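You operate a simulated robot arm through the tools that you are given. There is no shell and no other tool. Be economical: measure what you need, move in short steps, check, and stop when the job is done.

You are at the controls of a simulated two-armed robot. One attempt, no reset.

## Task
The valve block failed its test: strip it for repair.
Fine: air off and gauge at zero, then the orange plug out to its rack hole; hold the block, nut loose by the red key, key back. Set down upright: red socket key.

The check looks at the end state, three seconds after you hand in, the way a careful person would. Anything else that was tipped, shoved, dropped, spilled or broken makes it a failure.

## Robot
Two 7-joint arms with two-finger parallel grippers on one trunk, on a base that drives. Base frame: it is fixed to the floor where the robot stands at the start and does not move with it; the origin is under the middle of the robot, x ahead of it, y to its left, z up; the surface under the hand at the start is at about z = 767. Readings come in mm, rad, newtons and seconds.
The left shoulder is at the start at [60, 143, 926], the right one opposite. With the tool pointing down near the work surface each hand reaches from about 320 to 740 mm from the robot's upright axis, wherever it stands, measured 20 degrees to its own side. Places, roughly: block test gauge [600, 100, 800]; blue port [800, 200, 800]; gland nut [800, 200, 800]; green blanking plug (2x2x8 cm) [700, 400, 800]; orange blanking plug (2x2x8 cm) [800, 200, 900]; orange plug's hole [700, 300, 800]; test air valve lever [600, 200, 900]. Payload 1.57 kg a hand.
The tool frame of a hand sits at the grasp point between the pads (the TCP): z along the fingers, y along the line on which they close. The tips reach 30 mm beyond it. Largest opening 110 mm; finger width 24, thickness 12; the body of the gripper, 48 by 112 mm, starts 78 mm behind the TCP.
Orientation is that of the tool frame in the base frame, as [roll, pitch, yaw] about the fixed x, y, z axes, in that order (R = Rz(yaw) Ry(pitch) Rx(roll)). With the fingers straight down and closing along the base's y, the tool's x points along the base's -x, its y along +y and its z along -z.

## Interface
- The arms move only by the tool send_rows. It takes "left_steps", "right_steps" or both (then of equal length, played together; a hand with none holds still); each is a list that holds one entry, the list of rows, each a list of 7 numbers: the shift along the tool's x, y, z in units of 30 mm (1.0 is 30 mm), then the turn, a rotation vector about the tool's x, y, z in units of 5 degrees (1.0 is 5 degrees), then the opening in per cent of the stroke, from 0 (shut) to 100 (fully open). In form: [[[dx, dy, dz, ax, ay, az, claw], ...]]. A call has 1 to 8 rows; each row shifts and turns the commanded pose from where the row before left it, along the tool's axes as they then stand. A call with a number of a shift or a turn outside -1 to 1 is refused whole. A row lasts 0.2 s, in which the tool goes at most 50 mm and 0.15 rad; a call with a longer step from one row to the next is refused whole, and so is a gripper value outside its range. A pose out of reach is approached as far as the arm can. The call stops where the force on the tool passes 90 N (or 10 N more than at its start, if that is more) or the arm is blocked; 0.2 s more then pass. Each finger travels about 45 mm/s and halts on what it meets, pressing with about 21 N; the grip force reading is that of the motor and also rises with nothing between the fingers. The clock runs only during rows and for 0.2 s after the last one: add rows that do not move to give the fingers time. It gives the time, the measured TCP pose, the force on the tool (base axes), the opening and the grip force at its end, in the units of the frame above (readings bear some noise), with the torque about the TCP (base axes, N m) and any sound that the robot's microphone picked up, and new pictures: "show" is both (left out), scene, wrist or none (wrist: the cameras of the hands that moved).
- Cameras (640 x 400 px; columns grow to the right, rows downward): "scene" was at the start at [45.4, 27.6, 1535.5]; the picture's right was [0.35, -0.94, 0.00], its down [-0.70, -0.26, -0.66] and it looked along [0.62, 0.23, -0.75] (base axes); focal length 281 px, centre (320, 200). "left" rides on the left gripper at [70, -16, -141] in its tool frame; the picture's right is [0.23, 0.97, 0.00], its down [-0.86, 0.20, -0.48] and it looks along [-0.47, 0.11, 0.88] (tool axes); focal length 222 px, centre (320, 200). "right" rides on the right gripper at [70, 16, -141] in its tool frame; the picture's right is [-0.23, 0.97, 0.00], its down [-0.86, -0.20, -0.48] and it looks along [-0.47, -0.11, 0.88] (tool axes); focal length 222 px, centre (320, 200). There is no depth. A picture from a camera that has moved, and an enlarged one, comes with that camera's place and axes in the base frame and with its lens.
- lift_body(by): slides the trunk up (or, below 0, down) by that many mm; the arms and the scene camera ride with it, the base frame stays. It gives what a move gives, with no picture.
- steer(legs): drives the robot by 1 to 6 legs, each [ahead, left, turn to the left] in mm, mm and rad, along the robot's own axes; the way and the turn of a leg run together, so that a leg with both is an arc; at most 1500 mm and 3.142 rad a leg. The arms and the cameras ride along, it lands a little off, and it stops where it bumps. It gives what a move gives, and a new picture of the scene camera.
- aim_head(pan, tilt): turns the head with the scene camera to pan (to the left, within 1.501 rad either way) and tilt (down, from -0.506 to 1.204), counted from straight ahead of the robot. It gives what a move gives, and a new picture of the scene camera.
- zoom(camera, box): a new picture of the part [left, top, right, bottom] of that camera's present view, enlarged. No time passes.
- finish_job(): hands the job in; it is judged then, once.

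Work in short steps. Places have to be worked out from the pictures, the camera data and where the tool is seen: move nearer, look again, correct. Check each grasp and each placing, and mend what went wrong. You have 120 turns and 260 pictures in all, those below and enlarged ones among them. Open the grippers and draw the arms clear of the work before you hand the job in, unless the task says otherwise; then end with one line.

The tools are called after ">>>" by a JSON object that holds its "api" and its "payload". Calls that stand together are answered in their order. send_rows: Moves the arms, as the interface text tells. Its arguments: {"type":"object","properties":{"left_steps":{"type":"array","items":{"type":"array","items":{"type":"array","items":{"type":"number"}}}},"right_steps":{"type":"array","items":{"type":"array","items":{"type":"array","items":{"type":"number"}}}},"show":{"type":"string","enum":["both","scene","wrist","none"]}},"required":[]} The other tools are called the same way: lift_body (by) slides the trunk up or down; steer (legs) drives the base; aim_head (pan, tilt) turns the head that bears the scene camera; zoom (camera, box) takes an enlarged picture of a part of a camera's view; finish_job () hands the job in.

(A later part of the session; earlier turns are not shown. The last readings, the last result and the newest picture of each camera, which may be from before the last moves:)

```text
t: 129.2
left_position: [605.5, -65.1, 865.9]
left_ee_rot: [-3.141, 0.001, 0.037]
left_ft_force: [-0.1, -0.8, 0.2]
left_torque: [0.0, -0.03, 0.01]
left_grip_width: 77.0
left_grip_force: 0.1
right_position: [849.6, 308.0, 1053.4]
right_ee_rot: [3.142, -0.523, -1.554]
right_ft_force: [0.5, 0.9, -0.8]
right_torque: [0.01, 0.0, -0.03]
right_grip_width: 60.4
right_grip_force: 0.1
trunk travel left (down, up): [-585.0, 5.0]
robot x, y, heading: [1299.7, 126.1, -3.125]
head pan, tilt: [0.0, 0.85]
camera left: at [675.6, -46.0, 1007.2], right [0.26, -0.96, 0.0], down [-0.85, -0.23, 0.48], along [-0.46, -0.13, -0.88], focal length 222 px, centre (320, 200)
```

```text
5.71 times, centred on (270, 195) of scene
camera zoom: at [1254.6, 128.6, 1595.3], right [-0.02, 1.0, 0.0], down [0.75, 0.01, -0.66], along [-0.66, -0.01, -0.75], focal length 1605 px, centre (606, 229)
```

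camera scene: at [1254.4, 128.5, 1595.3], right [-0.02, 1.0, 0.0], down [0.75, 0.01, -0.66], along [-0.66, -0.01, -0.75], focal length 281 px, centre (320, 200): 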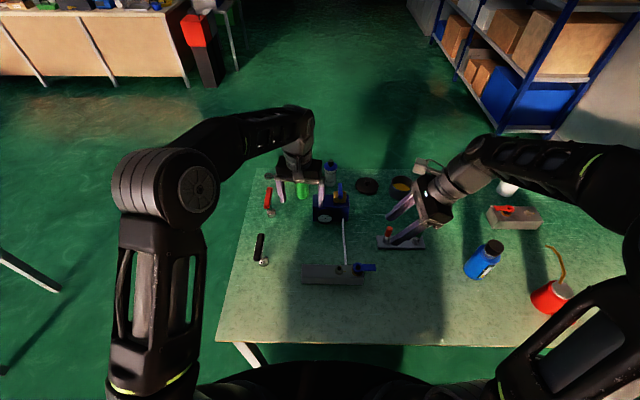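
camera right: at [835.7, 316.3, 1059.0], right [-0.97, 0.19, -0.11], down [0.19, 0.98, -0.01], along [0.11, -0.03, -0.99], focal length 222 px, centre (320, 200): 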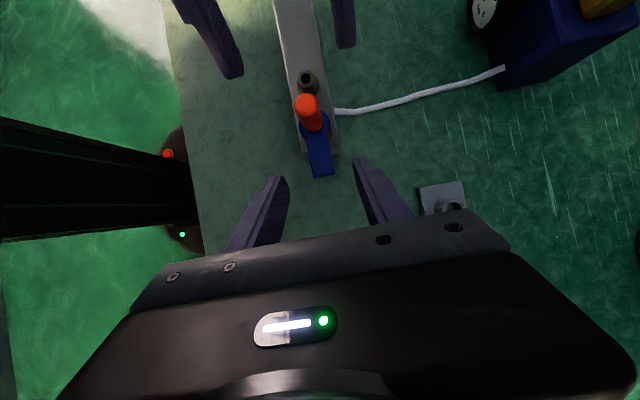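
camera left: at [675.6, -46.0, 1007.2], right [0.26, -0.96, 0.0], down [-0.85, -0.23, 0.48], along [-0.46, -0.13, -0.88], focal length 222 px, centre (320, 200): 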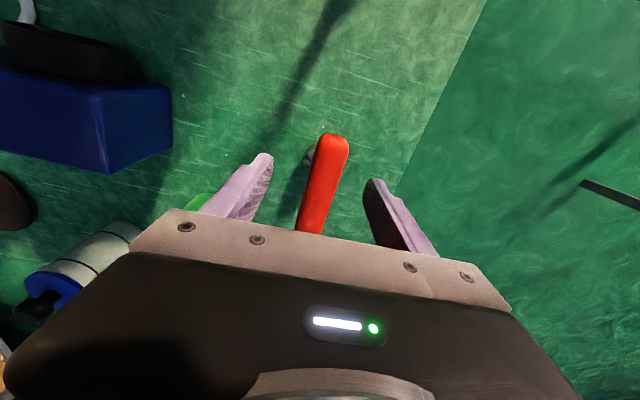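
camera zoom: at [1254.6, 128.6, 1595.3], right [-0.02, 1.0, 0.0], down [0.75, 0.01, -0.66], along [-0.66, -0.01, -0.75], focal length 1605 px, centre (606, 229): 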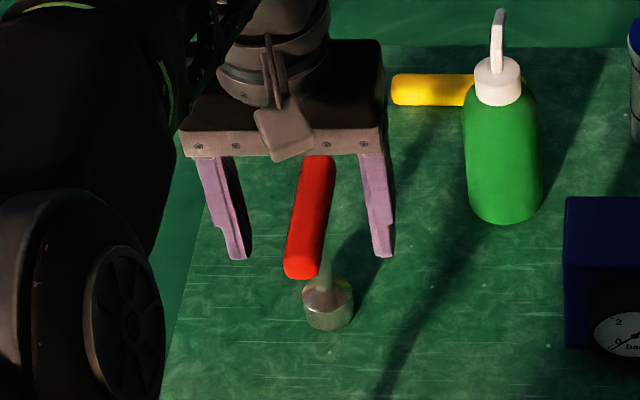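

Aligned. Close on the handle.

>>> {"api": "send_rows", "payload": {"left_steps": [[[0, 0, 0, 0, 0, 0, 5], [0, 0, 0, 0, 0, 0, 5], [0, 0, 0, 0, 0, 0, 5], [0, 0, 0, 0, 0, 0, 5], [0, 0, 0, 0, 0, 0, 5], [0, 0, 0, 0, 0, 0, 5]]], "show": "wrist"}}

>>> {"api": "zoom", "payload": {"camera": "scene", "box": [230, 160, 310, 230]}}

```text
t: 130.6
left_position: [605.2, -65.0, 866.8]
left_ee_rot: [-3.139, 0.002, 0.037]
left_ft_force: [0.9, 0.3, -0.3]
left_torque: [0.0, 0.01, -0.01]
left_grip_width: 21.8
left_grip_force: 21.0
right_position: [849.2, 307.9, 1053.5]
right_ee_rot: [-3.14, -0.523, -1.554]
right_ft_force: [-0.8, -0.8, 0.3]
right_torque: [0.0, 0.03, -0.03]
right_grip_width: 60.5
right_grip_force: 0.1
trunk travel left (down, up): [-585.0, 5.0]
robot x, y, heading: [1299.6, 130.1, -3.124]
head pan, tilt: [0.0, 0.85]
camera left: at [675.5, -45.8, 1007.4], right [0.26, -0.96, 0.0], down [-0.85, -0.23, 0.48], along [-0.46, -0.13, -0.88], focal length 222 px, centre (320, 200)
```

left: 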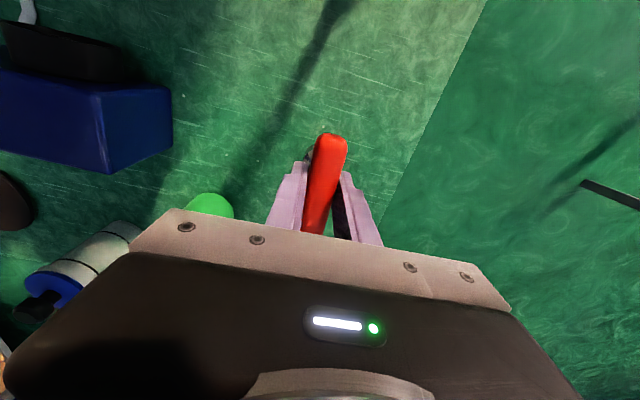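

```text
5.71 times, centred on (270, 195) of scene
camera zoom: at [1254.4, 128.5, 1595.3], right [-0.02, 1.0, 0.0], down [0.75, 0.01, -0.66], along [-0.66, -0.01, -0.75], focal length 1605 px, centre (606, 229)
```

zoom: 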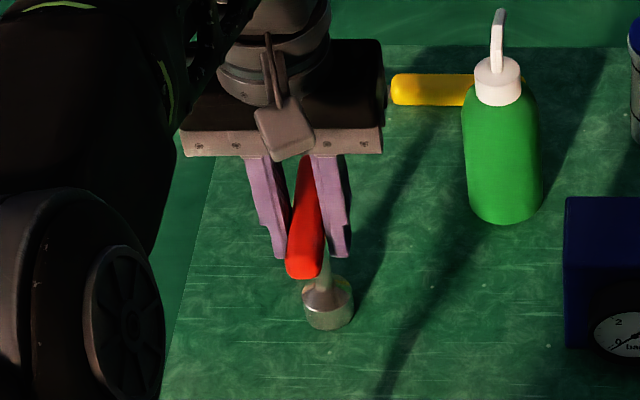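

Gripped (21.8 mm) at TCP (605,−65,867) — I'll return it there. Lift it 90 mm and inspect.

>>> {"api": "send_rows", "payload": {"left_steps": [[[0, 0, -0.6, 0, 0, 0, 0], [0, 0, -0.8, 0, 0, 0, 0], [0, 0, -0.8, 0, 0, 0, 0], [0.5, 0, -0.8, 0, 0, 0, 0], [1, -0.8, 0, 0, 0, 0, 0], [0, 0, 0, 0, 0, 0, 0]]], "show": "wrist"}}

>>> {"api": "zoom", "payload": {"camera": "scene", "box": [230, 160, 330, 240]}}

```text
t: 132.0
left_position: [652.7, -41.9, 958.1]
left_ee_rot: [-3.138, 0.002, 0.038]
left_ft_force: [-0.2, -0.4, -2.2]
left_torque: [0.02, 0.0, 0.04]
left_grip_width: 21.8
left_grip_force: 20.6
right_position: [850.4, 307.9, 1053.6]
right_ee_rot: [-3.141, -0.523, -1.554]
right_ft_force: [-0.2, 0.1, -0.5]
right_torque: [-0.01, 0.0, 0.02]
right_grip_width: 60.4
right_grip_force: 0.1
trunk travel left (down, up): [-585.0, 5.0]
robot x, y, heading: [1302.6, 133.4, -3.125]
head pan, tilt: [0.0, 0.85]
camera left: at [721.4, -24.2, 1097.8], right [0.26, -0.96, 0.0], down [-0.85, -0.23, 0.48], along [-0.46, -0.13, -0.88], focal length 222 px, centre (320, 200)
```

left: 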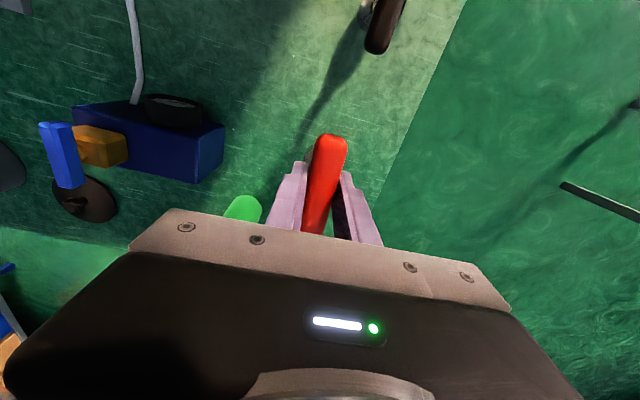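

```text
5.00 times, centred on (280, 200) of scene
camera zoom: at [1253.6, 127.9, 1595.2], right [-0.02, 1.0, 0.0], down [0.75, 0.01, -0.66], along [-0.66, -0.01, -0.75], focal length 1404 px, centre (520, 200)
```

zoom: 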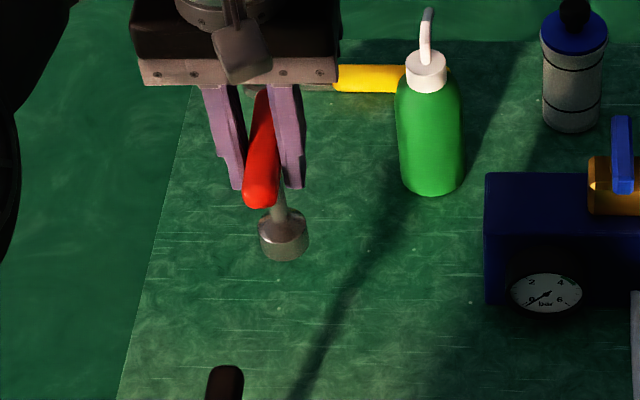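

Key held firmly and upright. Now the right hand goes to hold the block at the port end (tilted, straddling the collar).

>>> {"api": "send_rows", "payload": {"right_steps": [[[-0.416, 0, 0.96, 0, 0, 0, 70], [-0.416, 0, 0.96, 0, 0, 0, 70], [-0.416, 0, 0.96, 0, 0, 0, 70], [-0.416, 0, 0.96, 0, 0, 0, 70], [-0.416, 0, 0.96, 0, 0, 0, 70], [0, 0, 0, 0, 0, 0, 70]]], "show": "wrist"}}

>>> {"api": "zoom", "payload": {"camera": "scene", "box": [290, 225, 400, 295]}}

>>> {"api": "zoom", "payload": {"camera": "right", "box": [200, 40, 440, 220]}}

```text
t: 133.4
left_position: [652.7, -42.6, 957.8]
left_ee_rot: [-3.14, 0.002, 0.037]
left_ft_force: [-0.3, -0.5, -2.2]
left_torque: [0.01, -0.04, -0.01]
left_grip_width: 21.9
left_grip_force: 20.8
right_position: [851.5, 290.8, 896.3]
right_ee_rot: [3.139, -0.523, -1.554]
right_ft_force: [-0.3, 0.2, -0.8]
right_torque: [0.0, -0.02, 0.03]
right_grip_width: 77.3
right_grip_force: 0.0
trunk travel left (down, up): [-585.0, 5.0]
robot x, y, heading: [1301.2, 128.9, -3.12]
head pan, tilt: [0.0, 0.85]
camera right: at [838.0, 300.4, 1054.4], right [-0.98, 0.18, -0.11], down [0.18, 0.98, -0.01], along [0.11, -0.03, -0.99], focal length 222 px, centre (320, 200)
```

right: 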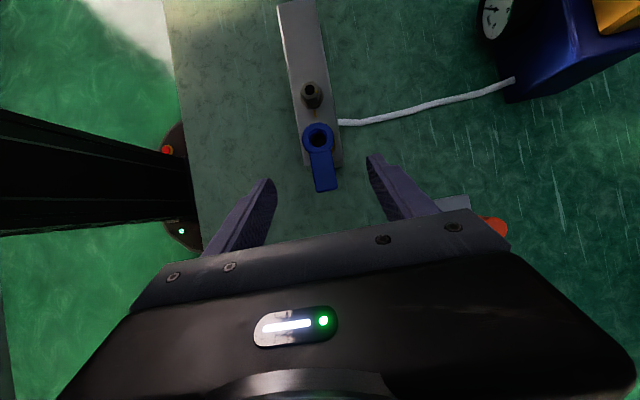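

```text
5.71 times, centred on (345, 260) of scene
camera zoom: at [1254.7, 128.3, 1595.3], right [-0.02, 1.0, 0.0], down [0.75, 0.01, -0.66], along [-0.66, -0.01, -0.75], focal length 1605 px, centre (177, -143)
```

zoom: 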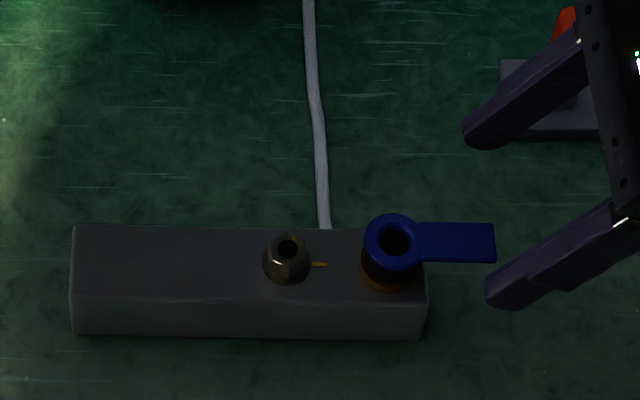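

```text
2.22 times, centred on (320, 130) of right
camera zoom: at [838.0, 300.4, 1054.4], right [-0.98, 0.18, -0.11], down [0.18, 0.98, -0.01], along [0.11, -0.03, -0.99], focal length 494 px, centre (320, 356)
```

zoom: 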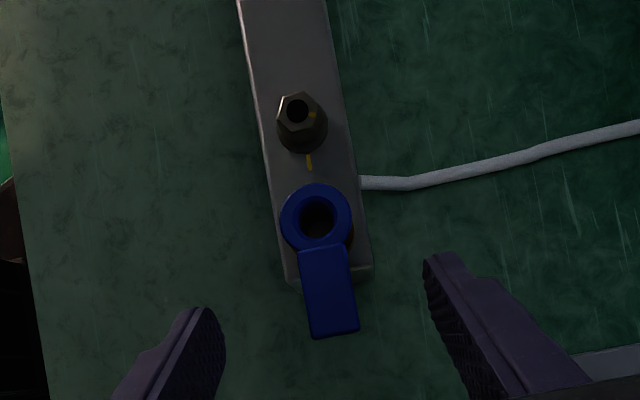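

Aligned with the block. Advance 100 mm along the tool axis and close.

>>> {"api": "send_rows", "payload": {"right_steps": [[[0, 0, 0.9, 0, 0, 0, 70], [0, 0, 0.9, 0, 0, 0, 70], [0, 0, 0.9, 0, 0, 0, 70], [0, 0, 0.55, 0, 0, 0, 70], [0, 0, 0, 0, 0, 0, 30], [0, 0, 0, 0, 0, 0, 30], [0, 0, 0, 0, 0, 0, 30], [0, 0, 0, 0, 0, 0, 30]]], "show": "none"}}

>>> {"api": "zoom", "payload": {"camera": "scene", "box": [290, 225, 400, 295]}}

```text
t: 135.2
left_position: [651.0, -43.0, 956.2]
left_ee_rot: [-3.141, 0.0, 0.038]
left_ft_force: [-0.3, 0.0, -1.6]
left_torque: [-0.01, -0.01, -0.01]
left_grip_width: 21.9
left_grip_force: 21.0
right_position: [852.2, 241.7, 813.0]
right_ee_rot: [3.14, -0.525, -1.552]
right_ft_force: [-3.9, -0.7, 1.4]
right_torque: [-0.23, 0.36, -0.49]
right_grip_width: 45.2
right_grip_force: 20.4
trunk travel left (down, up): [-585.0, 5.0]
robot x, y, heading: [1302.1, 127.3, -3.12]
head pan, tilt: [0.0, 0.85]
```

```text
5.71 times, centred on (345, 260) of scene
camera zoom: at [1253.8, 128.3, 1595.3], right [-0.02, 1.0, 0.0], down [0.75, 0.01, -0.66], along [-0.66, -0.01, -0.75], focal length 1605 px, centre (177, -143)
```

zoom: 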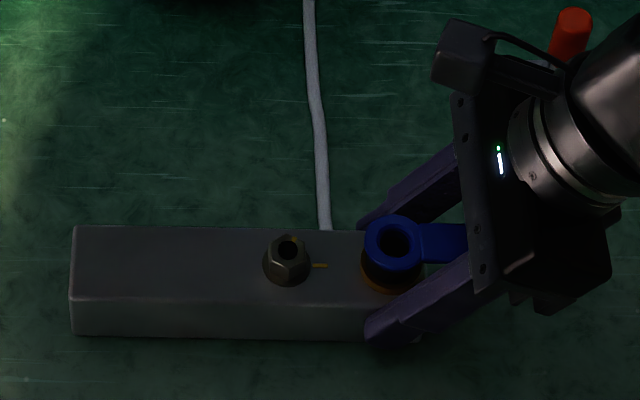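

Block held. To give the key-turning hand more room, lean the right hand a further 15° about its grip point and re-close.

>>> {"api": "send_rows", "payload": {"right_steps": [[[0, 0, 0, 0, 0, 0, 55], [0, 0, 0, 0, 0, 0, 55], [0, 0, 0, 0, 1, 0, 55], [0, 0, 0, 0, 1, 0, 55], [0, 0, 0, 0, 1, 0, 55], [0, 0, 0, 0, 0, 0, 30], [0, 0, 0, 0, 0, 0, 30], [0, 0, 0, 0, 0, 0, 30]]], "left_steps": [[[0.7, -0.5, 0, 0, 0, 0, 0], [0.7, -0.5, 0, 0, 0, 0, 0], [0.7, -0.5, 0, 0, 0, 0, 0], [0, 0, 0, 0, 0, 1, 0], [0, 0, 0, 0, 0, 1, 0], [0, 0, 0, 0, 0, 1, 0], [0, 0, 0, 0, 0, 1, 0], [0, 0, 0, 0, 0, 1, 0]]], "show": "scene"}}

>>> {"api": "send_rows", "payload": {"left_steps": [[[0, 0, 0, 0, 0, 1, 0], [0, 0, 0, 0, 0, 1, 0], [0, 0, 0, 0, 0, 1, 0], [0, 0, 0, 0, 0, 1, 0], [0, 0, 0, 0, 0, 1, 0], [0, 0, 0, 0, 0, 1, 0], [0, 0, 0, 0, 0, 1, 0], [0, 0, 0, 0, 0, 1, 0]]], "show": "none"}}

>>> {"api": "zoom", "payload": {"camera": "scene", "box": [260, 200, 400, 295]}}

```text
t: 137.0
left_position: [712.8, 8.0, 958.4]
left_ee_rot: [-3.14, 0.002, -0.402]
left_ft_force: [0.1, -0.1, -2.8]
left_torque: [-0.02, -0.03, -0.01]
left_grip_width: 21.9
left_grip_force: 20.9
right_position: [851.2, 242.4, 813.2]
right_ee_rot: [3.14, -0.787, -1.555]
right_ft_force: [-2.8, 1.5, 1.2]
right_torque: [-0.31, 0.21, -0.61]
right_grip_width: 45.4
right_grip_force: 21.4
trunk travel left (down, up): [-585.0, 5.0]
robot x, y, heading: [1297.9, 127.2, -3.126]
head pan, tilt: [0.0, 0.85]
camera scene: at [1254.0, 128.7, 1595.3], right [-0.02, 1.0, 0.0], down [0.75, 0.01, -0.66], along [-0.66, -0.01, -0.75], focal length 281 px, centre (320, 200)
```

scene: 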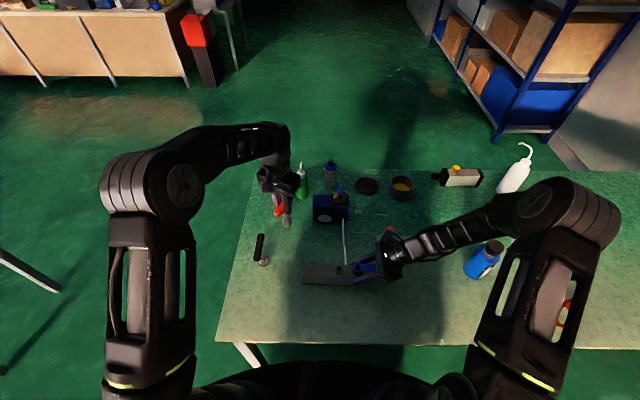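

```text
t: 138.8
left_position: [712.7, 8.3, 957.5]
left_ee_rot: [-3.14, 0.002, -1.098]
left_ft_force: [0.1, 0.9, -1.7]
left_torque: [-0.06, 0.01, 0.03]
left_grip_width: 21.9
left_grip_force: 21.0
right_position: [850.3, 243.2, 813.0]
right_ee_rot: [3.14, -0.786, -1.554]
right_ft_force: [-5.3, 2.9, 3.3]
right_torque: [-0.14, 0.19, -0.59]
right_grip_width: 45.5
right_grip_force: 21.3
trunk travel left (down, up): [-585.0, 5.0]
robot x, y, heading: [1302.2, 129.0, -3.126]
head pan, tilt: [0.0, 0.85]
```

```text
4.21 times, centred on (330, 248) of scene
camera zoom: at [1253.8, 128.7, 1595.3], right [-0.02, 1.0, 0.0], down [0.75, 0.01, -0.66], along [-0.66, -0.01, -0.75], focal length 1182 px, centre (278, 0)
```

zoom: 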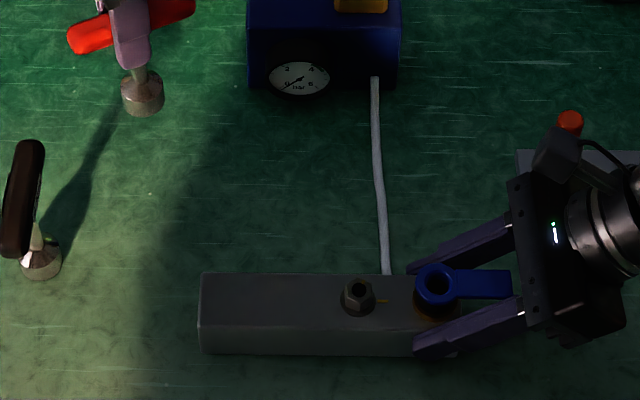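

The right hand now leaves ample room. Set the key yaw to −60° and bring it over the nut (≈852,174.7) at the same height.

>>> {"api": "send_rows", "payload": {"left_steps": [[[0, 0, 0, 0, 0, -0.58, 0], [-0.354, -0.969, 0, 0, 0, 0, 0], [-0.354, -0.969, 0, 0, 0, 0, 0], [-0.354, -0.969, 0, 0, 0, 0, 0], [-0.354, -0.969, 0, 0, 0, 0, 0], [-0.354, -0.969, 0, 0, 0, 0, 0], [-0.354, -0.969, 0, 0, 0, 0, 0], [-0.354, -0.969, 0, 0, 0, 0, 0]]], "show": "none"}}

>>> {"api": "send_rows", "payload": {"left_steps": [[[0, 0, 0, 0, 0, 0, 0]]], "show": "wrist"}}

>>> {"api": "zoom", "payload": {"camera": "scene", "box": [310, 220, 380, 285]}}

>>> {"api": "zoom", "payload": {"camera": "right", "box": [220, 0, 420, 160]}}

```text
t: 140.6
left_position: [854.0, 175.2, 959.9]
left_ee_rot: [3.14, 0.001, -1.047]
left_ft_force: [0.6, 0.3, -2.0]
left_torque: [0.0, -0.04, -0.01]
left_grip_width: 21.4
left_grip_force: 20.9
right_position: [851.5, 241.4, 813.7]
right_ee_rot: [-3.141, -0.786, -1.554]
right_ft_force: [1.0, 2.0, 2.5]
right_torque: [-0.36, 0.1, -0.26]
right_grip_width: 44.7
right_grip_force: 20.9
trunk travel left (down, up): [-585.0, 5.0]
robot x, y, heading: [1300.1, 124.1, -3.122]
head pan, tilt: [0.0, 0.85]
```

```text
t: 141.0
left_position: [853.8, 175.6, 960.2]
left_ee_rot: [3.14, 0.0, -1.048]
left_ft_force: [0.1, -0.3, -2.8]
left_torque: [-0.01, -0.02, -0.01]
left_grip_width: 21.8
left_grip_force: 20.8
right_position: [852.0, 240.7, 813.7]
right_ee_rot: [-3.141, -0.785, -1.554]
right_ft_force: [0.0, 0.3, -0.8]
right_torque: [-0.14, 0.08, -0.11]
right_grip_width: 45.2
right_grip_force: 20.8
trunk travel left (down, up): [-585.0, 5.0]
robot x, y, heading: [1297.6, 130.9, -3.124]
head pan, tilt: [0.0, 0.85]
camera left: at [903.1, 122.4, 1100.2], right [-0.73, -0.68, 0.0], down [-0.6, 0.64, 0.48], along [-0.33, 0.35, -0.88], focal length 222 px, centre (320, 200)
```

left: 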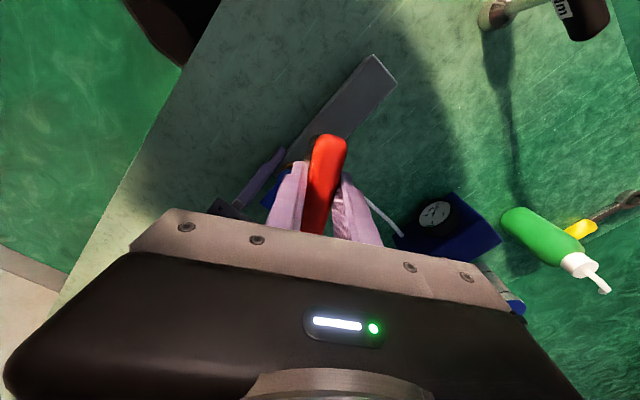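

```text
6.15 times, centred on (345, 252) of scene
camera zoom: at [1254.3, 128.6, 1595.3], right [-0.02, 1.0, 0.0], down [0.75, 0.01, -0.66], along [-0.66, -0.01, -0.75], focal length 1728 px, centre (166, -123)
```

zoom: 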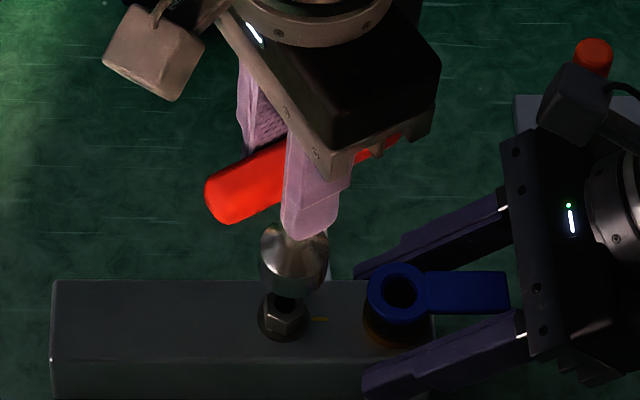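

```text
2.50 times, centred on (320, 80) of right
camera zoom: at [836.3, 292.7, 963.4], right [-0.98, 0.14, -0.16], down [0.18, 0.95, -0.27], along [0.11, -0.29, -0.95], focal length 555 px, centre (320, 500)
```

zoom: 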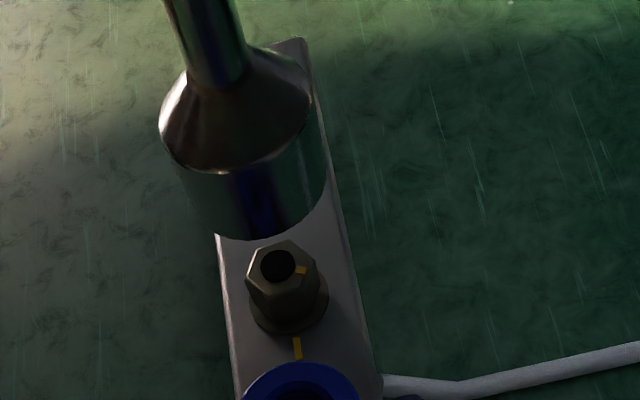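

Two views: socket is ~4 mm to +y of the nut, x about right. Correct and lower 12 mm, then re-measure.

>>> {"api": "send_rows", "payload": {"left_steps": [[[0.115, 0.067, 0, 0, 0, 0, 0], [0, 0, 0.4, 0, 0, 0, 0], [0, 0, 0, 0, 0, 0, 0]]], "show": "none"}}

>>> {"api": "zoom", "payload": {"camera": "scene", "box": [325, 240, 365, 275]}}

>>> {"api": "zoom", "payload": {"camera": "right", "box": [250, 20, 370, 120]}}

```text
t: 141.8
left_position: [855.6, 171.9, 945.3]
left_ee_rot: [3.139, 0.001, -1.047]
left_ft_force: [0.3, 0.8, -2.2]
left_torque: [-0.03, 0.01, 0.01]
left_grip_width: 21.7
left_grip_force: 21.3
right_position: [851.1, 242.6, 812.4]
right_ee_rot: [-3.141, -0.786, -1.553]
right_ft_force: [0.9, -0.3, -0.3]
right_torque: [-0.01, 0.03, 0.03]
right_grip_width: 45.3
right_grip_force: 20.7
trunk travel left (down, up): [-585.0, 5.0]
robot x, y, heading: [1302.7, 130.9, -3.128]
head pan, tilt: [0.0, 0.85]
```

```text
11.43 times, centred on (345, 258) of scene
camera zoom: at [1254.3, 128.5, 1595.3], right [-0.02, 1.0, 0.0], down [0.75, 0.01, -0.66], along [-0.66, -0.01, -0.75], focal length 3209 px, centre (34, -457)
```

zoom: 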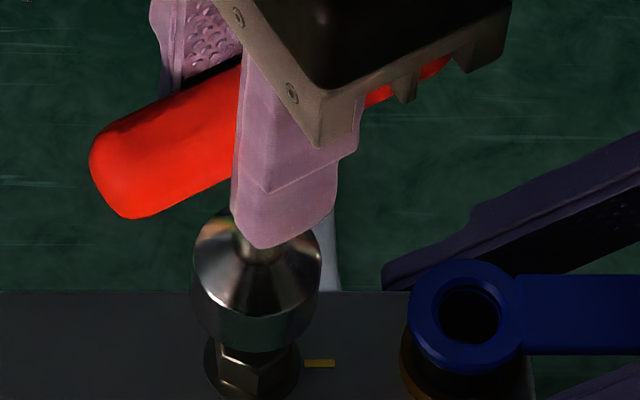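

```text
4.00 times, centred on (310, 70) of right
camera zoom: at [836.2, 292.7, 963.4], right [-0.98, 0.14, -0.16], down [0.18, 0.95, -0.27], along [0.11, -0.29, -0.95], focal length 888 px, centre (360, 720)
```

zoom: 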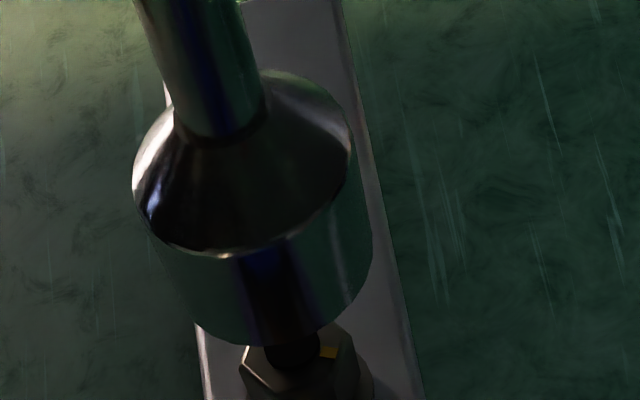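

Combining views, the nut top is at z≈825 and the socket is within ~1 mm of its axis. Lower to just above the nut, then carefully onto it.

>>> {"api": "send_rows", "payload": {"left_steps": [[[0.017, -0.03, 0.3, 0, 0, 0, 0], [0, 0, 0.3, 0, 0, 0, 0], [0, 0, 0.13, 0, 0, 0, 0], [0, 0, 0.13, 0, 0, 0, 0], [0, 0, 0, 0, 0, 0, 0]]], "show": "none"}}

>>> {"api": "zoom", "payload": {"camera": "scene", "box": [325, 245, 365, 280]}}

>>> {"api": "zoom", "payload": {"camera": "right", "box": [250, 20, 370, 120]}}

```text
t: 143.0
left_position: [853.4, 171.3, 921.9]
left_ee_rot: [3.14, 0.004, -1.048]
left_ft_force: [4.4, 1.9, 19.6]
left_torque: [0.25, -0.38, -0.03]
left_grip_width: 22.0
left_grip_force: 21.3
right_position: [851.8, 242.1, 813.6]
right_ee_rot: [3.14, -0.784, -1.552]
right_ft_force: [-4.5, -4.6, -6.5]
right_torque: [0.37, 0.04, -0.24]
right_grip_width: 45.0
right_grip_force: 21.4
trunk travel left (down, up): [-585.0, 5.0]
robot x, y, heading: [1298.5, 132.5, -3.124]
head pan, tilt: [0.0, 0.85]
```

```text
11.43 times, centred on (345, 262) of scene
camera zoom: at [1255.0, 128.2, 1595.4], right [-0.02, 1.0, 0.0], down [0.75, 0.01, -0.66], along [-0.66, -0.01, -0.75], focal length 3209 px, centre (34, -514)
```

zoom: 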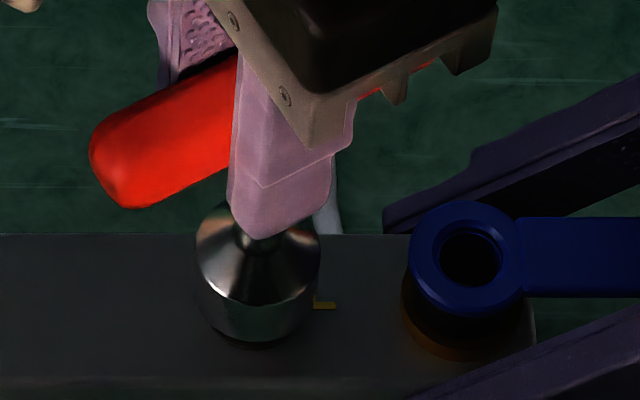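

```text
4.00 times, centred on (310, 70) of right
camera zoom: at [836.4, 292.6, 963.6], right [-0.98, 0.15, -0.16], down [0.18, 0.95, -0.26], along [0.11, -0.29, -0.95], focal length 888 px, centre (360, 720)
```

zoom: 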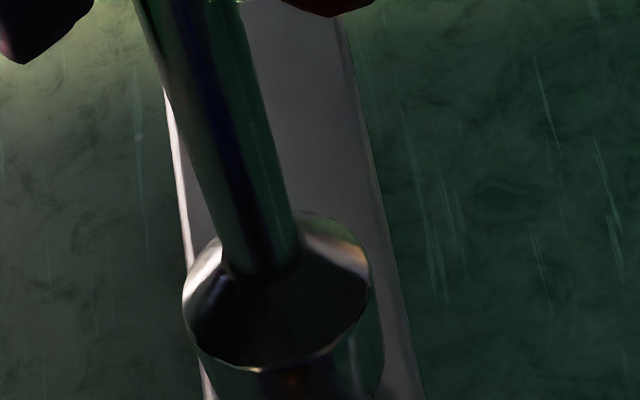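

Contact at 20 N with the socket just on the nut: probably hex misaligned. Rotate counter-clockwise in small steps while keeping light pressure, to let it drop on.

>>> {"api": "send_rows", "payload": {"left_steps": [[[0, 0, 0, 0, 0, -0.8, 0], [0, 0, 0, 0, 0, -0.8, 0], [0, 0, 0, 0, 0, -0.8, 0]]], "show": "none"}}

>>> {"api": "zoom", "payload": {"camera": "scene", "box": [325, 245, 365, 280]}}

```text
t: 143.8
left_position: [854.4, 170.6, 920.4]
left_ee_rot: [3.141, 0.0, -0.835]
left_ft_force: [4.4, 2.5, 15.6]
left_torque: [0.33, -0.39, -0.06]
left_grip_width: 22.5
left_grip_force: 21.1
right_position: [852.8, 243.1, 812.8]
right_ee_rot: [3.142, -0.785, -1.555]
right_ft_force: [-3.7, -3.5, -6.7]
right_torque: [0.09, 0.0, -0.31]
right_grip_width: 45.0
right_grip_force: 20.7
trunk travel left (down, up): [-585.0, 5.0]
robot x, y, heading: [1300.6, 129.7, -3.126]
head pan, tilt: [0.0, 0.85]
```

```text
11.43 times, centred on (345, 262) of scene
camera zoom: at [1254.6, 128.5, 1595.3], right [-0.02, 1.0, 0.0], down [0.75, 0.01, -0.66], along [-0.66, -0.01, -0.75], focal length 3209 px, centre (34, -514)
```

zoom: 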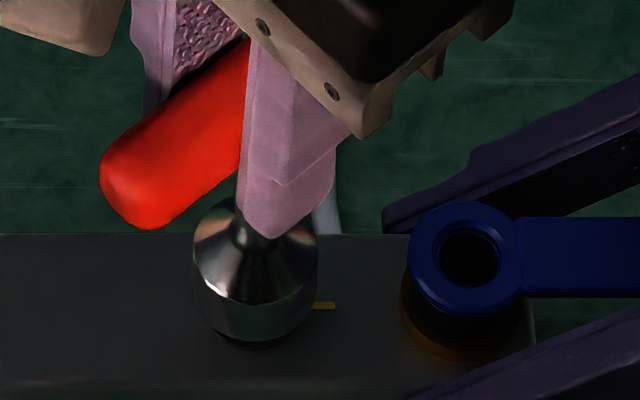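

Not engaged yet; forces hint the nut is slightly to +x,+y. Shift (+2,+1.5) mm under light pressure and turn a few degrees more.

>>> {"api": "send_rows", "payload": {"left_steps": [[[0.008, -0.083, 0, 0, 0, 0, 0], [0, 0, 0, 0, 0, -0.6, 0], [0, 0, 0, 0, 0, -0.6, 0]]], "show": "none"}}

>>> {"api": "zoom", "payload": {"camera": "right", "box": [250, 30, 370, 130]}}

```text
t: 144.6
left_position: [856.7, 172.5, 920.4]
left_ee_rot: [-3.14, -0.001, -0.732]
left_ft_force: [4.7, -1.1, 11.6]
left_torque: [-0.01, -0.49, -0.01]
left_grip_width: 21.8
left_grip_force: 21.2
right_position: [853.1, 242.0, 813.4]
right_ee_rot: [3.141, -0.784, -1.552]
right_ft_force: [-3.8, -0.7, -5.5]
right_torque: [-0.41, -0.07, -0.19]
right_grip_width: 44.8
right_grip_force: 20.4
trunk travel left (down, up): [-585.0, 5.0]
robot x, y, heading: [1300.7, 130.8, -3.126]
head pan, tilt: [0.0, 0.85]
```

```text
4.00 times, centred on (310, 80) of right
camera zoom: at [836.3, 292.8, 963.6], right [-0.98, 0.14, -0.16], down [0.18, 0.95, -0.27], along [0.11, -0.29, -0.95], focal length 888 px, centre (360, 680)
```

zoom: 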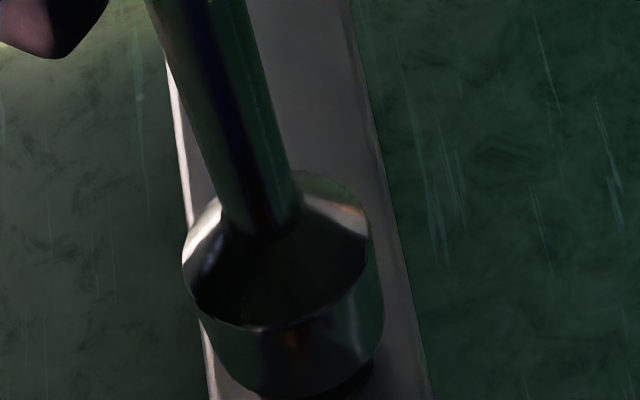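

Force fell but no drop. Shift back 1.3 mm in x (right view shows it slightly +x) and continue the slow turn.

>>> {"api": "send_rows", "payload": {"left_steps": [[[-0.032, 0.029, 0, 0, 0, -0.5, 0], [0, 0, 0.03, 0, 0, -0.5, 0], [0, 0, 0.03, 0, 0, -0.5, 0]]], "show": "none"}}

>>> {"api": "send_rows", "payload": {"left_steps": [[[0, 0, 0, 0, 0, -0.5, 0], [0, 0, 0, 0, 0, -0.5, 0], [0, 0, 0, 0, 0, -0.5, 0]]], "show": "none"}}

```text
t: 145.4
left_position: [854.7, 173.3, 919.9]
left_ee_rot: [-3.142, 0.005, -0.6]
left_ft_force: [5.3, 1.3, 16.4]
left_torque: [0.2, -0.54, -0.05]
left_grip_width: 22.3
left_grip_force: 20.8
right_position: [851.2, 241.5, 812.7]
right_ee_rot: [3.14, -0.785, -1.551]
right_ft_force: [-5.9, -2.6, -7.0]
right_torque: [-0.04, 0.04, -0.23]
right_grip_width: 44.7
right_grip_force: 20.9
trunk travel left (down, up): [-585.0, 5.0]
robot x, y, heading: [1301.1, 130.4, -3.126]
head pan, tilt: [0.0, 0.85]
```

```text
t: 146.2
left_position: [853.1, 171.7, 919.5]
left_ee_rot: [-3.141, 0.002, -0.469]
left_ft_force: [3.8, 2.2, 18.9]
left_torque: [0.35, -0.38, -0.07]
left_grip_width: 22.5
left_grip_force: 21.2
right_position: [851.9, 242.2, 813.6]
right_ee_rot: [3.139, -0.786, -1.554]
right_ft_force: [-6.0, -3.0, -6.4]
right_torque: [0.31, 0.08, -0.34]
right_grip_width: 44.7
right_grip_force: 20.8
trunk travel left (down, up): [-585.0, 5.0]
robot x, y, heading: [1304.0, 130.7, -3.126]
head pan, tilt: [0.0, 0.85]
```

Still riding on top. Lift 12 mm and check the alignment carefully from both views.

>>> {"api": "send_rows", "payload": {"left_steps": [[[0, 0, -0.5, 0, 0, 0, 0], [0, 0, 0, 0, 0, 0, 0]]], "show": "none"}}

>>> {"api": "zoom", "payload": {"camera": "scene", "box": [330, 250, 365, 280]}}

>>> {"api": "zoom", "payload": {"camera": "right", "box": [260, 50, 350, 130]}}

```text
t: 146.8
left_position: [854.4, 172.9, 934.0]
left_ee_rot: [-3.141, 0.002, -0.47]
left_ft_force: [-0.2, -0.1, -2.8]
left_torque: [-0.02, -0.01, 0.02]
left_grip_width: 21.7
left_grip_force: 20.4
right_position: [853.6, 241.4, 815.1]
right_ee_rot: [-3.141, -0.786, -1.551]
right_ft_force: [3.0, -1.6, -0.6]
right_torque: [-0.44, -0.11, 0.55]
right_grip_width: 45.2
right_grip_force: 20.6
trunk travel left (down, up): [-585.0, 5.0]
robot x, y, heading: [1298.9, 131.5, -3.124]
head pan, tilt: [0.0, 0.85]
```

```text
13.33 times, centred on (348, 265) of scene
camera zoom: at [1254.5, 128.6, 1595.2], right [-0.02, 1.0, 0.0], down [0.75, 0.01, -0.66], along [-0.66, -0.01, -0.75], focal length 3744 px, centre (-47, -667)
```

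zoom: 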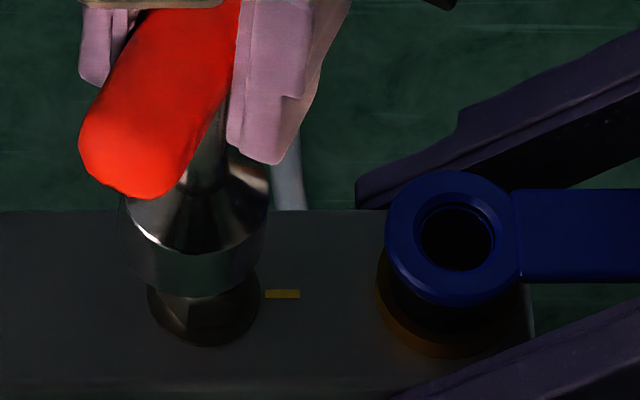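

```text
5.00 times, centred on (305, 90) of right
camera zoom: at [836.8, 292.2, 963.7], right [-0.98, 0.14, -0.16], down [0.18, 0.95, -0.27], along [0.12, -0.29, -0.95], focal length 1111 px, centre (395, 750)
```

zoom: 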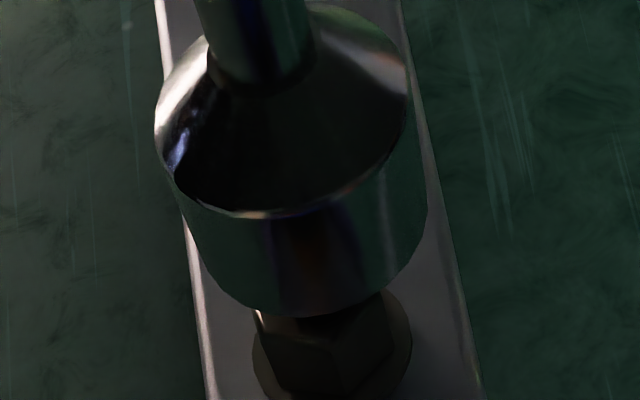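

Now clear: the key's axis is ~7 mm off the TCP along the handle, so turning about the TCP displaced the socket by about (−2.3,−2.8). Correct that and lower again.

>>> {"api": "send_rows", "payload": {"left_steps": [[[0.026, -0.118, 0, 0, 0, 0, 0], [0, 0, 0.25, 0, 0, 0, 0], [0, 0, 0.25, 0, 0, 0, 0], [0, 0, 0, 0, 0, 0, 0]]], "show": "none"}}

>>> {"api": "zoom", "payload": {"camera": "scene", "box": [330, 250, 365, 280]}}

>>> {"api": "zoom", "payload": {"camera": "right", "box": [260, 50, 350, 130]}}

```text
t: 147.8
left_position: [857.3, 176.3, 921.0]
left_ee_rot: [3.141, 0.005, -0.471]
left_ft_force: [-0.6, 4.1, 3.6]
left_torque: [0.46, 0.09, -0.02]
left_grip_width: 21.9
left_grip_force: 21.0
right_position: [852.2, 240.5, 813.9]
right_ee_rot: [3.141, -0.784, -1.553]
right_ft_force: [3.7, -5.9, -0.3]
right_torque: [-0.54, -0.21, 0.46]
right_grip_width: 45.1
right_grip_force: 21.1
trunk travel left (down, up): [-585.0, 5.0]
robot x, y, heading: [1301.2, 132.2, -3.124]
head pan, tilt: [0.0, 0.85]
```

```text
13.33 times, centred on (348, 265) of scene
camera zoom: at [1254.8, 128.4, 1595.4], right [-0.02, 1.0, 0.0], down [0.75, 0.01, -0.66], along [-0.66, -0.01, -0.75], focal length 3744 px, centre (-47, -667)
```

zoom: 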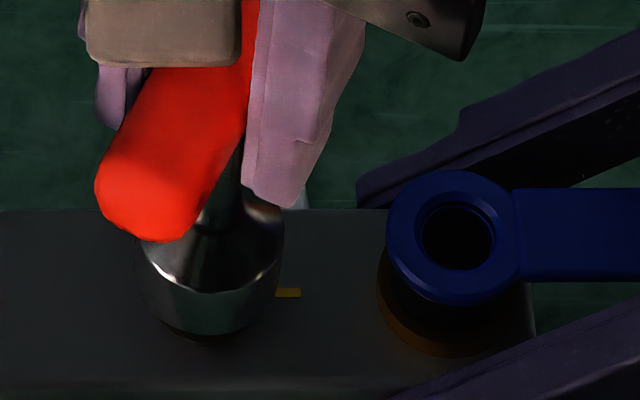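

```text
5.00 times, centred on (305, 90) of right
camera zoom: at [836.6, 292.3, 963.7], right [-0.98, 0.14, -0.16], down [0.18, 0.95, -0.27], along [0.11, -0.29, -0.95], focal length 1111 px, centre (395, 750)
```

zoom: 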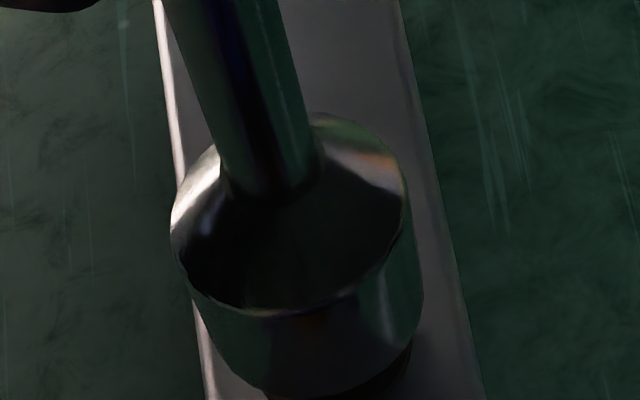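

Slightly over in y (~1 mm). Correct and press down a little further.

>>> {"api": "send_rows", "payload": {"left_steps": [[[0.012, 0.03, 0, 0, 0, 0, 0], [0, 0, 0.1, 0, 0, 0, 0], [0, 0, 0, 0, 0, 0, 0]]], "show": "none"}}

>>> {"api": "send_rows", "payload": {"left_steps": [[[0, -0.012, 0, 0, 0, -0.6, 0], [0, -0.012, 0, 0, 0, -0.6, 0], [0, -0.012, 0, 0, 0, -0.6, 0]]], "show": "none"}}

>>> {"api": "zoom", "payload": {"camera": "scene", "box": [330, 250, 365, 280]}}

```text
t: 148.6
left_position: [857.1, 172.3, 917.8]
left_ee_rot: [3.139, 0.004, -0.47]
left_ft_force: [1.0, 4.0, 18.2]
left_torque: [0.45, -0.1, -0.03]
left_grip_width: 22.1
left_grip_force: 21.8
right_position: [853.4, 242.2, 813.7]
right_ee_rot: [3.138, -0.783, -1.551]
right_ft_force: [1.8, -9.4, -4.0]
right_torque: [0.32, -0.24, 0.53]
right_grip_width: 45.1
right_grip_force: 20.7
trunk travel left (down, up): [-585.0, 5.0]
robot x, y, heading: [1304.3, 129.7, -3.123]
head pan, tilt: [0.0, 0.85]
```

```text
t: 149.4
left_position: [858.0, 175.7, 916.4]
left_ee_rot: [3.142, 0.001, -0.312]
left_ft_force: [3.4, 1.3, 16.8]
left_torque: [0.22, -0.31, -0.03]
left_grip_width: 21.9
left_grip_force: 20.6
right_position: [852.8, 242.3, 814.6]
right_ee_rot: [3.139, -0.785, -1.554]
right_ft_force: [0.4, -7.4, -5.2]
right_torque: [0.08, -0.16, 0.64]
right_grip_width: 45.4
right_grip_force: 21.1
trunk travel left (down, up): [-585.0, 5.0]
robot x, y, heading: [1299.6, 127.4, -3.123]
head pan, tilt: [0.0, 0.85]
```

```text
13.33 times, centred on (348, 265) of scene
camera zoom: at [1255.5, 127.7, 1595.3], right [-0.02, 1.0, 0.0], down [0.75, 0.01, -0.66], along [-0.66, -0.01, -0.75], focal length 3744 px, centre (-47, -667)
```

zoom: 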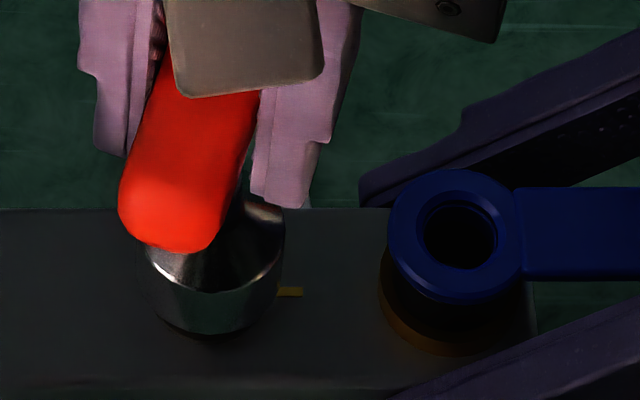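

The socket is only ~7 mm above the block face, i.e. seated on the nut's flange — it may be engaged and turning the nut already. Lift to see the nut's gold mark.

>>> {"api": "send_rows", "payload": {"left_steps": [[[0, 0, -0.6, 0, 0, 0, 0], [0, 0, -0.6, 0, 0, 0, 0], [0, 0, 0, 0, 0, 0, 0]]], "show": "none"}}

>>> {"api": "zoom", "payload": {"camera": "scene", "box": [330, 245, 365, 275]}}

>>> {"api": "zoom", "payload": {"camera": "right", "box": [260, 50, 350, 130]}}

```text
t: 150.2
left_position: [857.0, 176.3, 952.0]
left_ee_rot: [-3.141, 0.003, -0.315]
left_ft_force: [0.4, 0.6, -2.3]
left_torque: [0.0, 0.01, 0.02]
left_grip_width: 21.9
left_grip_force: 21.3
right_position: [852.4, 241.2, 814.0]
right_ee_rot: [3.141, -0.787, -1.554]
right_ft_force: [0.5, 0.6, 2.9]
right_torque: [-0.46, -0.19, -0.11]
right_grip_width: 44.8
right_grip_force: 21.3
trunk travel left (down, up): [-585.0, 5.0]
robot x, y, heading: [1303.9, 127.1, -3.126]
head pan, tilt: [0.0, 0.85]
```

```text
13.33 times, centred on (348, 260) of scene
camera zoom: at [1254.5, 128.7, 1595.3], right [-0.02, 1.0, 0.0], down [0.75, 0.01, -0.66], along [-0.66, -0.01, -0.75], focal length 3744 px, centre (-47, -600)
```

zoom: 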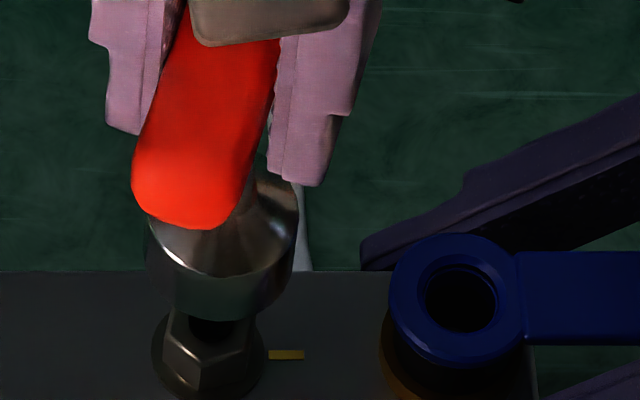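

```text
5.00 times, centred on (305, 90) of right
camera zoom: at [835.9, 293.3, 963.9], right [-0.98, 0.15, -0.16], down [0.18, 0.95, -0.27], along [0.11, -0.29, -0.95], focal length 1111 px, centre (395, 750)
```

zoom: 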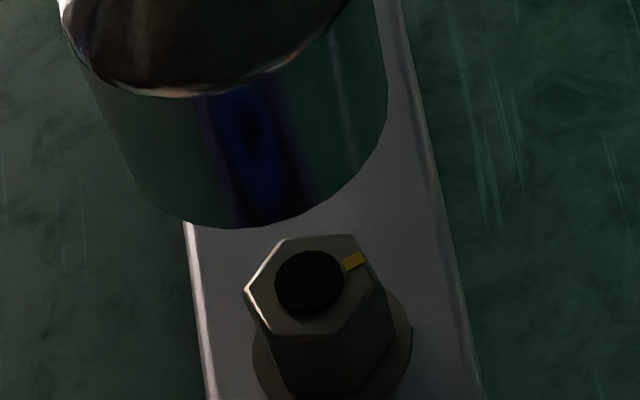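

The gold mark has turned ~50° counter-clockwise: the key was engaged and the nut turns. Lower again and turn further, arcing about the key axis.

>>> {"api": "send_rows", "payload": {"left_steps": [[[0, 0, 0.5, 0, 0, 0, 0], [0, 0, 0.4, 0, 0, 0, 0], [0, 0, 0.2, 0, 0, 0, 0], [0, 0, 0.03, 0, 0, 0, 0]]], "show": "none"}}

>>> {"api": "send_rows", "payload": {"left_steps": [[[0, -0.02, 0, 0, 0, -1, 0], [0, -0.02, 0, 0, 0, -1, 0], [0, -0.02, 0, 0, 0, -1, 0], [0, -0.02, 0, 0, 0, -1, 0], [0, -0.02, 0, 0, 0, -1, 0]]], "show": "none"}}

>>> {"api": "zoom", "payload": {"camera": "scene", "box": [320, 240, 375, 285]}}

```text
t: 151.2
left_position: [857.3, 175.8, 918.2]
left_ee_rot: [3.141, 0.0, -0.315]
left_ft_force: [0.2, 0.4, -2.9]
left_torque: [-0.02, -0.01, 0.0]
left_grip_width: 21.7
left_grip_force: 21.3
right_position: [851.4, 241.1, 815.2]
right_ee_rot: [-3.14, -0.787, -1.554]
right_ft_force: [-3.1, 4.5, 9.0]
right_torque: [0.16, -0.15, -0.18]
right_grip_width: 44.9
right_grip_force: 20.8
trunk travel left (down, up): [-585.0, 5.0]
robot x, y, heading: [1299.1, 129.1, -3.121]
head pan, tilt: [0.0, 0.85]
```

```text
t: 152.4
left_position: [857.3, 178.0, 917.9]
left_ee_rot: [-3.141, 0.0, 0.125]
left_ft_force: [0.4, 1.1, -1.5]
left_torque: [0.03, 0.03, 0.0]
left_grip_width: 21.8
left_grip_force: 21.4
right_position: [851.2, 243.5, 813.5]
right_ee_rot: [3.14, -0.785, -1.552]
right_ft_force: [-5.9, 6.6, 12.0]
right_torque: [0.38, 0.04, -0.08]
right_grip_width: 45.0
right_grip_force: 20.7
trunk travel left (down, up): [-585.0, 5.0]
robot x, y, heading: [1301.5, 128.4, -3.126]
head pan, tilt: [0.0, 0.85]
```

```text
8.89 times, centred on (348, 262) of scene
camera zoom: at [1254.5, 129.0, 1595.3], right [-0.02, 1.0, 0.0], down [0.75, 0.01, -0.66], along [-0.66, -0.01, -0.75], focal length 2496 px, centre (76, -356)
```

zoom: 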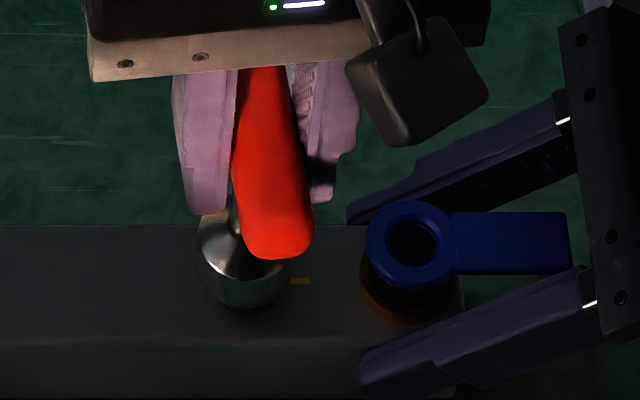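

Seated with no load; continue turning counter-clockwise another ~40° and then check the mark.

>>> {"api": "send_rows", "payload": {"left_steps": [[[0, -0.02, 0, 0, 0, -1, 0], [0, -0.02, 0, 0, 0, -1, 0], [0, -0.02, 0, 0, 0, -1, 0], [0, -0.02, 0, 0, 0, -1, 0], [0, -0.02, 0, 0, 0, -1, 0], [0, -0.02, 0, 0, 0, -1, 0], [0, -0.02, 0, 0, 0, -1, 0], [0, -0.02, 0, 0, 0, -1, 0]]], "show": "none"}}

>>> {"api": "send_rows", "payload": {"left_steps": [[[0, 0, -0.6, 0, 0, 0, 0], [0, 0, -0.6, 0, 0, 0, 0], [0, 0, -0.4, 0, 0, 0, 0]]], "show": "none"}}

>>> {"api": "zoom", "payload": {"camera": "scene", "box": [320, 240, 375, 285]}}

>>> {"api": "zoom", "payload": {"camera": "right", "box": [260, 50, 350, 130]}}

```text
t: 154.2
left_position: [854.8, 183.2, 917.5]
left_ee_rot: [-3.139, 0.002, 0.821]
left_ft_force: [1.1, -0.3, -1.9]
left_torque: [-0.01, -0.03, 0.01]
left_grip_width: 21.9
left_grip_force: 21.0
right_position: [852.3, 242.9, 814.1]
right_ee_rot: [3.141, -0.785, -1.552]
right_ft_force: [-7.9, 6.5, 16.4]
right_torque: [0.05, 0.11, -0.17]
right_grip_width: 44.8
right_grip_force: 20.7
trunk travel left (down, up): [-585.0, 5.0]
robot x, y, heading: [1301.3, 133.3, -3.122]
head pan, tilt: [0.0, 0.85]
```

```text
t: 155.0
left_position: [855.6, 182.0, 966.8]
left_ee_rot: [-3.139, 0.001, 0.821]
left_ft_force: [0.2, -0.1, -2.5]
left_torque: [0.01, -0.02, 0.0]
left_grip_width: 21.6
left_grip_force: 21.4
right_position: [851.9, 243.0, 813.9]
right_ee_rot: [3.139, -0.786, -1.554]
right_ft_force: [-8.3, 5.7, 13.5]
right_torque: [0.03, 0.19, -0.34]
right_grip_width: 44.8
right_grip_force: 21.1
trunk travel left (down, up): [-585.0, 5.0]
robot x, y, heading: [1300.0, 127.5, -3.126]
head pan, tilt: [0.0, 0.85]
```

```text
8.89 times, centred on (348, 262) of scene
camera zoom: at [1254.4, 129.0, 1595.3], right [-0.02, 1.0, 0.0], down [0.75, 0.01, -0.66], along [-0.66, -0.01, -0.75], focal length 2496 px, centre (76, -356)
```

zoom: 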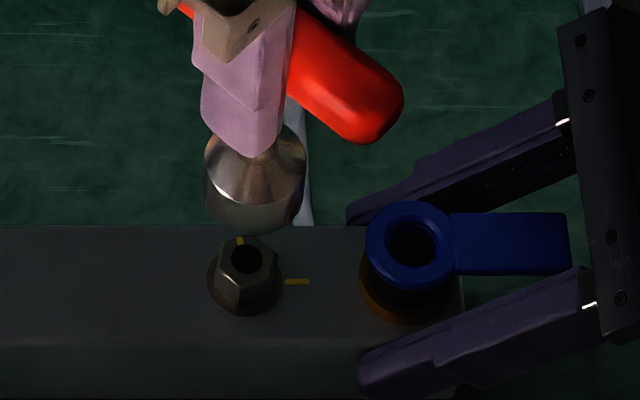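

```text
5.00 times, centred on (305, 90) of right
camera zoom: at [836.0, 293.0, 963.6], right [-0.98, 0.14, -0.16], down [0.18, 0.95, -0.27], along [0.11, -0.29, -0.95], focal length 1111 px, centre (395, 750)
```

zoom: 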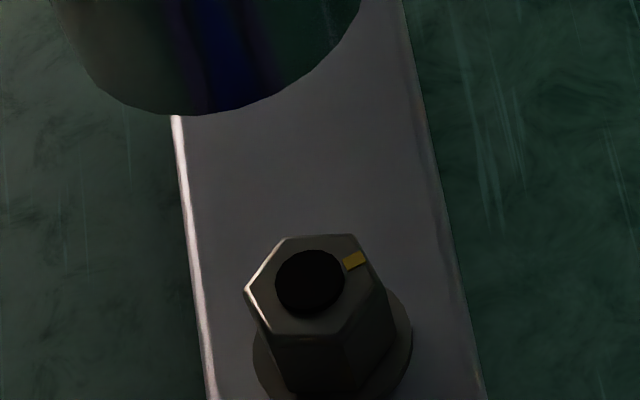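

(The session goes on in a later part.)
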